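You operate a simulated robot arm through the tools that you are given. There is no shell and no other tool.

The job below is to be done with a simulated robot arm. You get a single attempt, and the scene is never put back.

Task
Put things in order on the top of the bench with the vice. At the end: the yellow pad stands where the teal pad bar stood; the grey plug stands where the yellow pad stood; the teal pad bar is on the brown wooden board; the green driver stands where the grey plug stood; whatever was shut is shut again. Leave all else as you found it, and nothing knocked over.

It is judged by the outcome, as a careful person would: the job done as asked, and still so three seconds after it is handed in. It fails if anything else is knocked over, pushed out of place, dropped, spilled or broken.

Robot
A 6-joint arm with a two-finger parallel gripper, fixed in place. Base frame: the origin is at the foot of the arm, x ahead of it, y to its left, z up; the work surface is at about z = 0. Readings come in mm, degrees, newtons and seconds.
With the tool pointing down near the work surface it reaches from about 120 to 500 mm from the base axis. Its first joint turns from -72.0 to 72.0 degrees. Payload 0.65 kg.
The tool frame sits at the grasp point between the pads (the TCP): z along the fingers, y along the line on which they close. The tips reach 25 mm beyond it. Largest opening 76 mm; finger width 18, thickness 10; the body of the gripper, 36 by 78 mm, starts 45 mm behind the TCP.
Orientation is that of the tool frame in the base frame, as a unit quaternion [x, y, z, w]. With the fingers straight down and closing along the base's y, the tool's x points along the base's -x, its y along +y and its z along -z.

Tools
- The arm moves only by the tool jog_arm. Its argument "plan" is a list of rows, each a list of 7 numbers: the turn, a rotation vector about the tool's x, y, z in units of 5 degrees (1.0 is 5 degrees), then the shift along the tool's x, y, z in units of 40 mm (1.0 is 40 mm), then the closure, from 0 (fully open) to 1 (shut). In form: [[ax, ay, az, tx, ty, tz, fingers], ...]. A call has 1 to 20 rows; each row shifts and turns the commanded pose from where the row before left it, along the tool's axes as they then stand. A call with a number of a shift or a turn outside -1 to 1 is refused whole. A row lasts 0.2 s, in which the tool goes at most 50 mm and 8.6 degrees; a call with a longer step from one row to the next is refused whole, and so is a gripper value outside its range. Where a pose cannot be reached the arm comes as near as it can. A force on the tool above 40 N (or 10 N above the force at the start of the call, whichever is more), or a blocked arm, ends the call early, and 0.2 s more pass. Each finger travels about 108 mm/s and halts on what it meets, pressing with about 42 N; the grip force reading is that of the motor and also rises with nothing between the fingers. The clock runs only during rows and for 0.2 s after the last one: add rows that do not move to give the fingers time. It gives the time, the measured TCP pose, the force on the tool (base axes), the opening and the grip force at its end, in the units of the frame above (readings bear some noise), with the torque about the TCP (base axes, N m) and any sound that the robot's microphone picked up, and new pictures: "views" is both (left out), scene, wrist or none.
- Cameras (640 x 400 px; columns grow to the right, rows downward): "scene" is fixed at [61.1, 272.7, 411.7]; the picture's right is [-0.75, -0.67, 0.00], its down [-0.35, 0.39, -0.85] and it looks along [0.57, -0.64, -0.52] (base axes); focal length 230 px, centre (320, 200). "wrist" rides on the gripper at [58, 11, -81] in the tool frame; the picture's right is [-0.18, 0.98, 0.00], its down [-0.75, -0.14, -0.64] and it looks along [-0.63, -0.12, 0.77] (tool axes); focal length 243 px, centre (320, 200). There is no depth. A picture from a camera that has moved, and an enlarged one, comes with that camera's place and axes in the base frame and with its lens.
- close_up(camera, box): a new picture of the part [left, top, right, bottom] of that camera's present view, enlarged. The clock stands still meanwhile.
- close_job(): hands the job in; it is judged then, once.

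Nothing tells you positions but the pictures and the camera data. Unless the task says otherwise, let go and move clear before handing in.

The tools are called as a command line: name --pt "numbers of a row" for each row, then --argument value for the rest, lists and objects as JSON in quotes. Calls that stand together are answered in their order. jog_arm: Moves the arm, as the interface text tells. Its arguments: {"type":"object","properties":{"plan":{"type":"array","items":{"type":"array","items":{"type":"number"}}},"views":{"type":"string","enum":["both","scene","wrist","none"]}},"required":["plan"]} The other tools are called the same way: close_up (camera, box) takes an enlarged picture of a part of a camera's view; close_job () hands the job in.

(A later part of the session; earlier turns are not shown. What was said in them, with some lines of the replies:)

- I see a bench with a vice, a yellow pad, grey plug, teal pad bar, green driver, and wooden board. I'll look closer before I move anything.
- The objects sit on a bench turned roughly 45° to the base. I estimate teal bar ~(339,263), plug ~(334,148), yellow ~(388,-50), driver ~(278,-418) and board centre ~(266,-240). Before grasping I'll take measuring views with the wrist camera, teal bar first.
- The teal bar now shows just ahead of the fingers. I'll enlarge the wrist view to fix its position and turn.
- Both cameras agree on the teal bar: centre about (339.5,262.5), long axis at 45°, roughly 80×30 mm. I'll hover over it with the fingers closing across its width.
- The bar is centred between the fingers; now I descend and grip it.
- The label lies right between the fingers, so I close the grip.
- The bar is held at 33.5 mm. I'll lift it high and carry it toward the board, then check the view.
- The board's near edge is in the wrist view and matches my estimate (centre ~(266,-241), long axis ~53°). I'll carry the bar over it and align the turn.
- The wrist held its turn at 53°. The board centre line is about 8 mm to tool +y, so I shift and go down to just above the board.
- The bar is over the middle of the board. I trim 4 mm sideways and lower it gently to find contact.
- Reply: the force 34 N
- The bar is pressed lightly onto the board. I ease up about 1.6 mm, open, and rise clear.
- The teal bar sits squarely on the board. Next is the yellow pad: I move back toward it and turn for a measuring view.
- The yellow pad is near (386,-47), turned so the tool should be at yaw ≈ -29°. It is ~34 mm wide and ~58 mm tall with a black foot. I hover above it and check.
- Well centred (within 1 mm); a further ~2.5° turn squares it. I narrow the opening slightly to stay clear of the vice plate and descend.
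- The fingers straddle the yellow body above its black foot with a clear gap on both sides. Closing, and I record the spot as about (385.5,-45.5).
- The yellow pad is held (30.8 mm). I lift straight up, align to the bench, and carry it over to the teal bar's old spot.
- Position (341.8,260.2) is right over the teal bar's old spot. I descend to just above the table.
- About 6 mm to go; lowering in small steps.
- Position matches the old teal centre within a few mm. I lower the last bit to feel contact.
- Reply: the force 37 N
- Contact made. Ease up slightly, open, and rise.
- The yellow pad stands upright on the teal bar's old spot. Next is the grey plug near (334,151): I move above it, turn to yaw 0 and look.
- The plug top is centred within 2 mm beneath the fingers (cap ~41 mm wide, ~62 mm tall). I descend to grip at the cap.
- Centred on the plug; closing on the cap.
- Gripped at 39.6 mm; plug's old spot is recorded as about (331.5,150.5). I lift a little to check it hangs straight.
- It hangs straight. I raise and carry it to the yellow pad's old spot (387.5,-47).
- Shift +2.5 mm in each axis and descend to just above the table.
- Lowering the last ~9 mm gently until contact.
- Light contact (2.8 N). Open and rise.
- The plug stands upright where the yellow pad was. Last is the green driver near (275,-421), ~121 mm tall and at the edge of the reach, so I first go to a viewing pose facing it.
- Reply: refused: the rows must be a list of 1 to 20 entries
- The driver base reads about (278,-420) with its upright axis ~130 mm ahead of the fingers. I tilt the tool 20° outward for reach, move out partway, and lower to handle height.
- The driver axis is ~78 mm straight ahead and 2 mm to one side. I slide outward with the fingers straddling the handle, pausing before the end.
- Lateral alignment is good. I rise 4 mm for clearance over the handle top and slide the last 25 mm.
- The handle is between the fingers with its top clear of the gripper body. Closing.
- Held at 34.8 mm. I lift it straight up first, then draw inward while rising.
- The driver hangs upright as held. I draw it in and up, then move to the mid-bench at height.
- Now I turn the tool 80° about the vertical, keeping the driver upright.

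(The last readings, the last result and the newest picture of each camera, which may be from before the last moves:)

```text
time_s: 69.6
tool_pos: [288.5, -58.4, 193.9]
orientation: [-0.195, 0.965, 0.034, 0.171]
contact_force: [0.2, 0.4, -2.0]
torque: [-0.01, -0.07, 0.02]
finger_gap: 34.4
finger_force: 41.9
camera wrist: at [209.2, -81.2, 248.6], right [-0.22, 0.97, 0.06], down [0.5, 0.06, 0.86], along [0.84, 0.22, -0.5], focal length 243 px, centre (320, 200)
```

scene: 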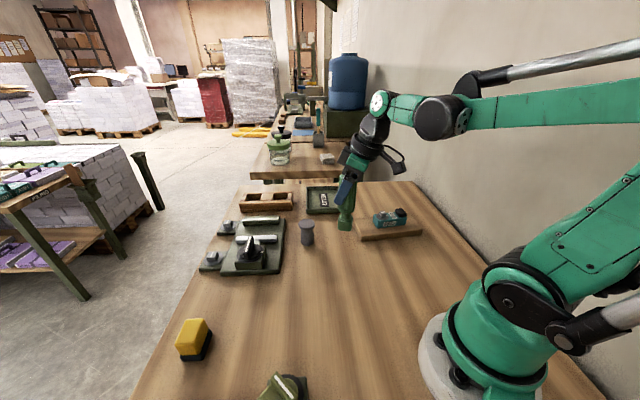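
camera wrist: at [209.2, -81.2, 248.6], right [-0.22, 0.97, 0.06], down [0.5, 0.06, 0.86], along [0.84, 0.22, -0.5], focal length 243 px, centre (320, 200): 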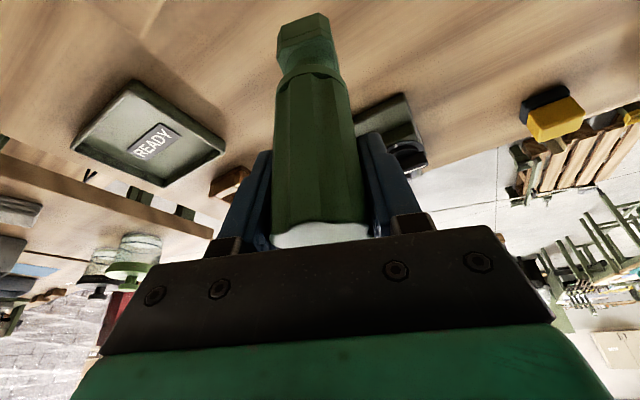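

The turn kept the 20° tilt exactly. Now I carry the driver to above the plug's old spot.

jog_arm --pt "0 0 0 -0.569 0.878 0.207 0.75" --pt "0 0 0 -0.569 0.878 0.207 0.75" --pt "0 0 0 -0.569 0.878 0.207 0.75" --pt "0 0 0 -0.569 0.878 0.207 0.75" --pt "0 0 0 -0.569 0.878 0.207 0.75" --pt "0 0 0 0 0 0 0.75" --pt "0 0 0 0 0 0 0.75" --views "both"

```text
time_s: 71.2
tool_pos: [334.9, 151.5, 192.4]
orientation: [-0.195, 0.965, 0.035, 0.171]
contact_force: [1.4, 0.9, -1.4]
torque: [0.01, -0.01, 0.01]
finger_gap: 34.5
finger_force: 42.2
camera wrist: at [254.1, 128.9, 247.7], right [-0.22, 0.97, 0.06], down [0.5, 0.06, 0.86], along [0.84, 0.22, -0.5], focal length 243 px, centre (320, 200)
```

scene: 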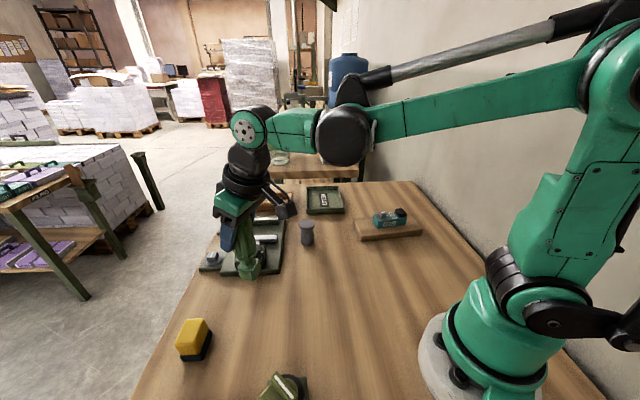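
wrist: 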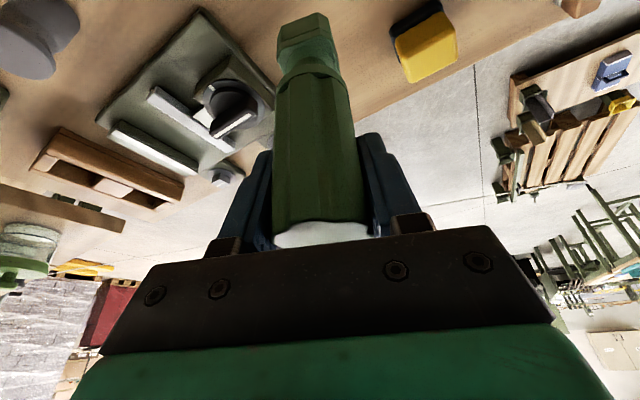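

Over the spot. I descend vertically to ~7 mm above the table and check.

jog_arm --pt "0 0 0 0.2 0 0.55 0.75" --pt "0 0 0 0.265 0 0.7285 0.75" --pt "0 0 0 0.2 0 0.55 0.75" --pt "0 0 0 0.13 0 0.357 0.75" --pt "0 0 0 0 0 0 0.75" --pt "0 0 0 0 0 0 0.75" --views "both"

close_up --camera "scene" --box '[200, 240, 310, 320]'

```text
time_s: 72.6
tool_pos: [334.1, 148.6, 101.0]
orientation: [-0.194, 0.965, 0.035, 0.171]
contact_force: [-0.5, -0.7, -0.9]
torque: [0.0, 0.03, 0.0]
finger_gap: 34.6
finger_force: 41.6
camera wrist: at [254.2, 126.5, 155.8], right [-0.22, 0.97, 0.06], down [0.5, 0.06, 0.86], along [0.84, 0.22, -0.5], focal length 243 px, centre (320, 200)
```

scene: 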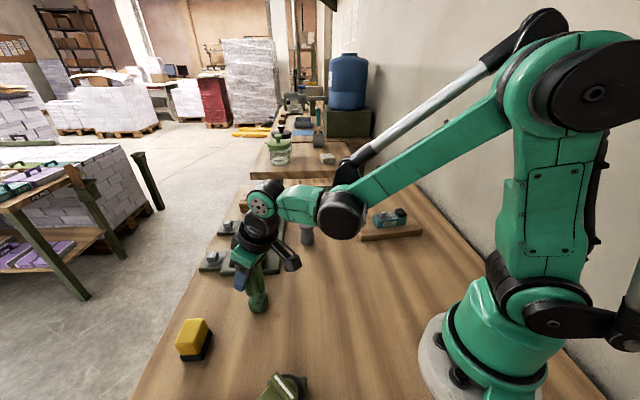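
wrist: 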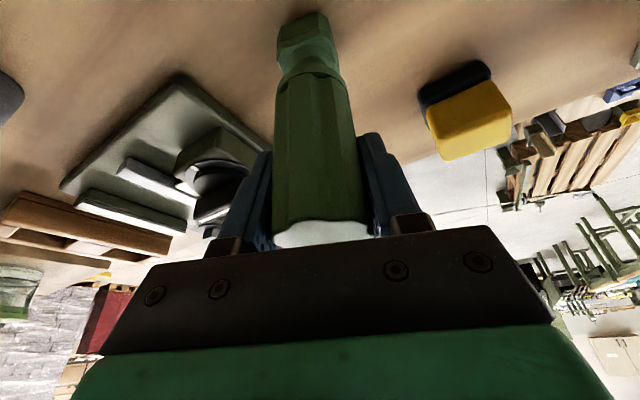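

```text
5.00 times, centred on (255, 280) of scene
camera zoom: at [61.1, 272.7, 411.7], right [-0.75, -0.67, 0.0], down [-0.35, 0.39, -0.85], along [0.57, -0.64, -0.52], focal length 1148 px, centre (645, -200)
```

zoom: 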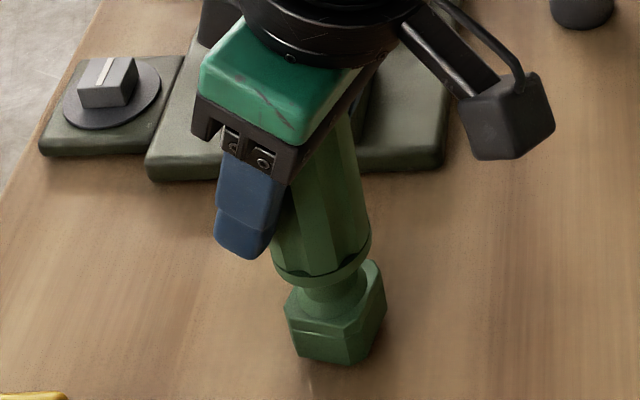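

On target; lowering the last millimetres gently.

jog_arm --pt "0 0 0 0.034 0 0.094 0.75" --pt "0 0 0 0.017 0 0.047 0.75" --pt "0 0 0 0.0085 0 0.0235 0.75" --pt "0 0 0 0 0 0 0.75" --pt "0 0 0 0 0 0 0.75" --views "none"

jog_arm --pt "0 0 0 0.0085 0 0.0235 0.75" --pt "0 0 0 0 0 0 0.75" --pt "0 0 0 0 0 0 0.75" --views "none"

close_up --camera "scene" --box '[210, 250, 300, 320]'

```text
time_s: 73.8
tool_pos: [334.5, 149.2, 94.2]
orientation: [-0.195, 0.965, 0.035, 0.171]
contact_force: [5.3, 0.8, 12.8]
torque: [0.25, -0.57, -0.04]
finger_gap: 34.4
finger_force: 41.9
```

```text
time_s: 74.6
tool_pos: [335.0, 149.8, 92.1]
orientation: [-0.195, 0.965, 0.034, 0.17]
contact_force: [4.5, -2.3, 10.6]
torque: [-0.04, -0.28, -0.04]
finger_gap: 34.4
finger_force: 42.2
```

```text
5.71 times, centred on (255, 285) of scene
camera zoom: at [61.0, 272.6, 411.7], right [-0.75, -0.67, 0.0], down [-0.35, 0.39, -0.85], along [0.57, -0.64, -0.52], focal length 1312 px, centre (691, -286)
```

zoom: 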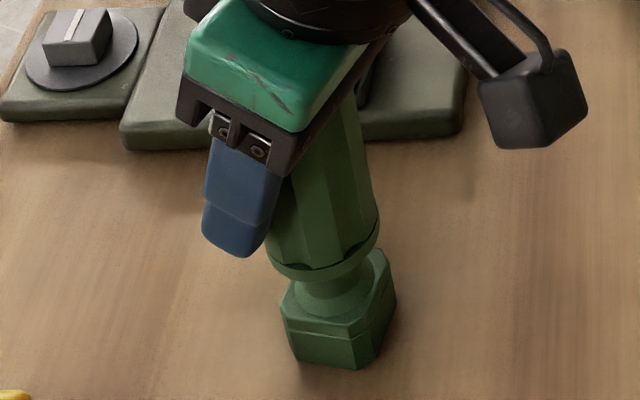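

The driver rests on the table with ~10 N. I open the fingers slowly and look before backing off.

jog_arm --pt "0 0 0 0 0 0 0.52" --pt "0 0 0 0 0 0 0.45" --pt "0 0 0 0 0 0 0.3" --pt "0 0 0 0 0 0 0.15" --pt "0 0 0 0 0 0 0.15" --pt "0 0 0 0 0 0 0.15" --views "both"

close_up --camera "scene" --box '[210, 250, 300, 320]'

```text
time_s: 76.0
tool_pos: [336.1, 149.3, 92.8]
orientation: [-0.194, 0.965, 0.035, 0.172]
contact_force: [0.2, 0.4, 0.1]
torque: [0.0, 0.0, -0.02]
finger_gap: 64.8
finger_force: 0.0
camera wrist: at [254.5, 127.3, 148.0], right [-0.22, 0.97, 0.06], down [0.5, 0.06, 0.86], along [0.84, 0.22, -0.5], focal length 243 px, centre (320, 200)
```

scene: 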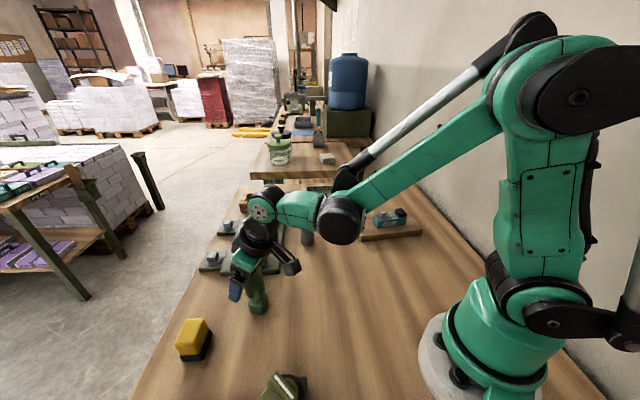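
wrist: 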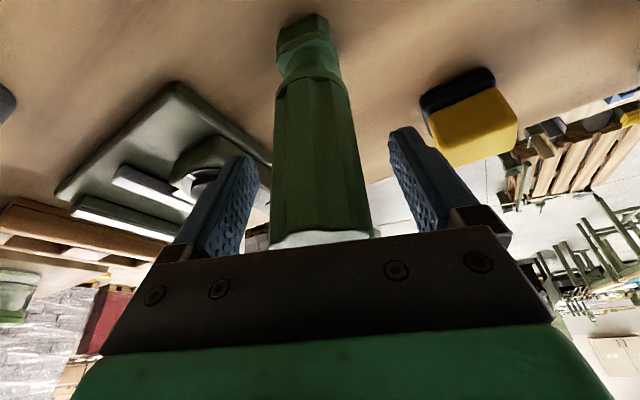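

```text
5.71 times, centred on (255, 285) of scene
camera zoom: at [61.1, 272.7, 411.7], right [-0.75, -0.67, 0.0], down [-0.35, 0.39, -0.85], along [0.57, -0.64, -0.52], focal length 1312 px, centre (691, -286)
```

zoom: 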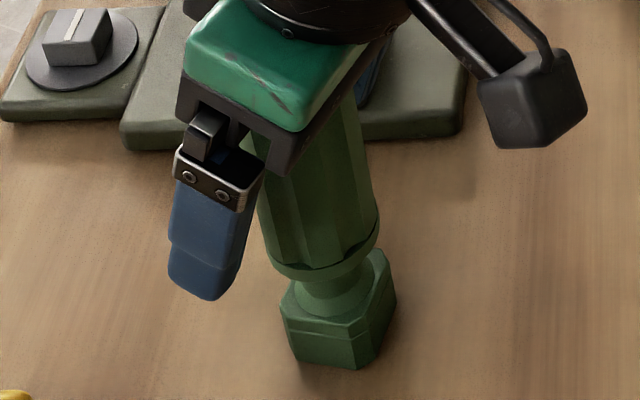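

The driver stands free. Backing off along the finger direction, then rising clear.

jog_arm --pt "0 0 0 0 0 -0.3 0.15" --pt "0 0 0 0 0 -0.7 0.15" --pt "0 0 0 0 0 -1 0.15" --pt "0 0 0 0 0 -1 0.15" --pt "0 0 0 0 0 -1 0.15" --pt "0 0 0 1 0 0 0.15" --pt "0 0 0 1 0 0 0.15" --pt "0 0 0 1 0 0 0.15" --pt "0 0 0 0 0 -0.8 0.15" --pt "0 0 0 0 0 0 0.15" --pt "0 0 0 0 0 0 0.15" --views "both"

close_up --camera "scene" --box '[140, 230, 320, 380]'

close_up --camera "scene" --box '[190, 170, 450, 280]'

```text
time_s: 78.4
tool_pos: [170.1, 82.2, 233.1]
orientation: [-0.195, 0.965, 0.034, 0.171]
contact_force: [0.9, 0.6, -0.5]
torque: [0.01, -0.01, 0.02]
finger_gap: 64.5
finger_force: 0.1
camera wrist: at [90.7, 58.9, 288.0], right [-0.22, 0.97, 0.06], down [0.5, 0.06, 0.86], along [0.84, 0.22, -0.5], focal length 243 px, centre (320, 200)
```

scene: 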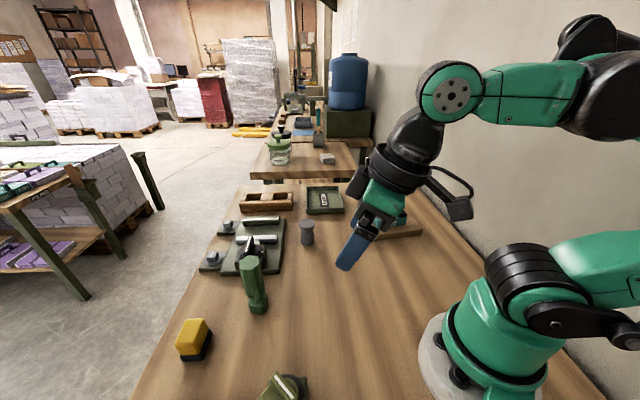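
wrist: 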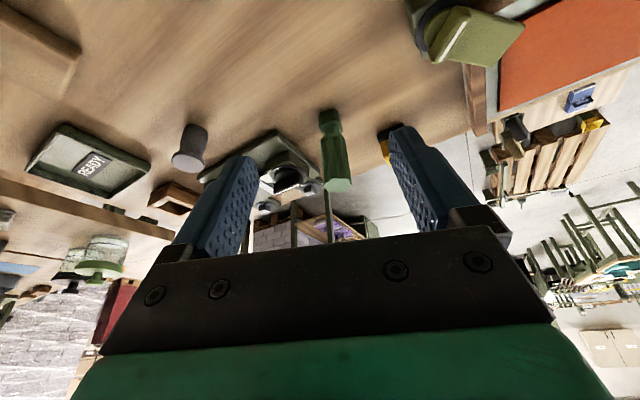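

```text
2.67 times, centred on (230, 305) of scene
camera zoom: at [61.1, 272.6, 411.7], right [-0.75, -0.67, 0.0], down [-0.35, 0.39, -0.85], along [0.57, -0.64, -0.52], focal length 612 px, centre (560, -80)
```

zoom: 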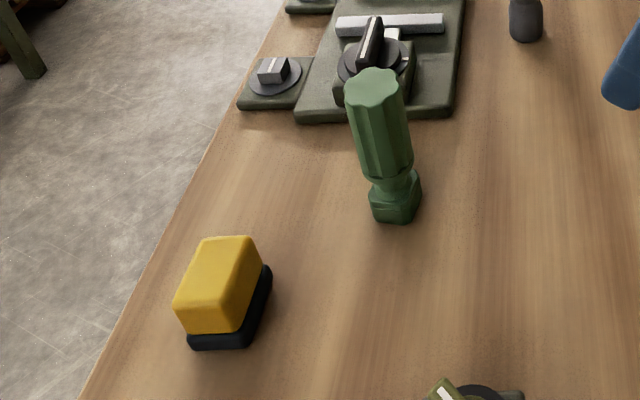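

```text
2.46 times, centred on (320, 225) of scene
camera zoom: at [61.1, 272.6, 411.7], right [-0.75, -0.67, 0.0], down [-0.35, 0.39, -0.85], along [0.57, -0.64, -0.52], focal length 565 px, centre (320, 138)
```

zoom: 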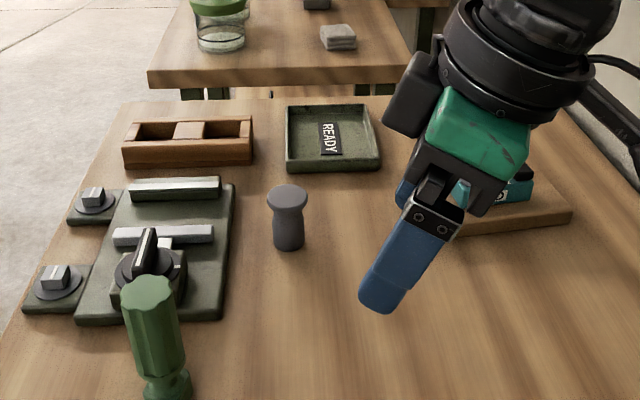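

The final check shows every piece upright and in place:
- **Yellow pad:** on the teal bar's old spot, about 6 mm off centre.
- **Grey plug:** on the yellow pad's old spot, about 6 mm off centre.
- **Green driver:** on the plug's old spot, within 1–2 mm.
- **Teal bar:** on the board.

I didn't open anything, so whatever was shut is still shut. The arm is clear, so I'm handing in the job.

close_job

```text
The job is handed in.
```

I've handed in the job: all four pieces are where you asked, upright, and nothing was knocked over. My last pictures gave these positions:

| Piece | Where it is now | Offset from the exact spot |
|---|---|---|
| Yellow pad | Where the teal pad bar stood | about 6 mm |
| Grey plug | Where the yellow pad stood | about 6 mm |
| Green driver | Where the grey plug stood | 1–2 mm |
| Teal pad bar | Flat on the brown wooden board, lined up along it | well inside the edges |

I didn't open anything, so whatever was shut is still shut. The arm blocked part of the board in the final picture. The bar was undisturbed in the last clear view, and the arm did not go near it after that.
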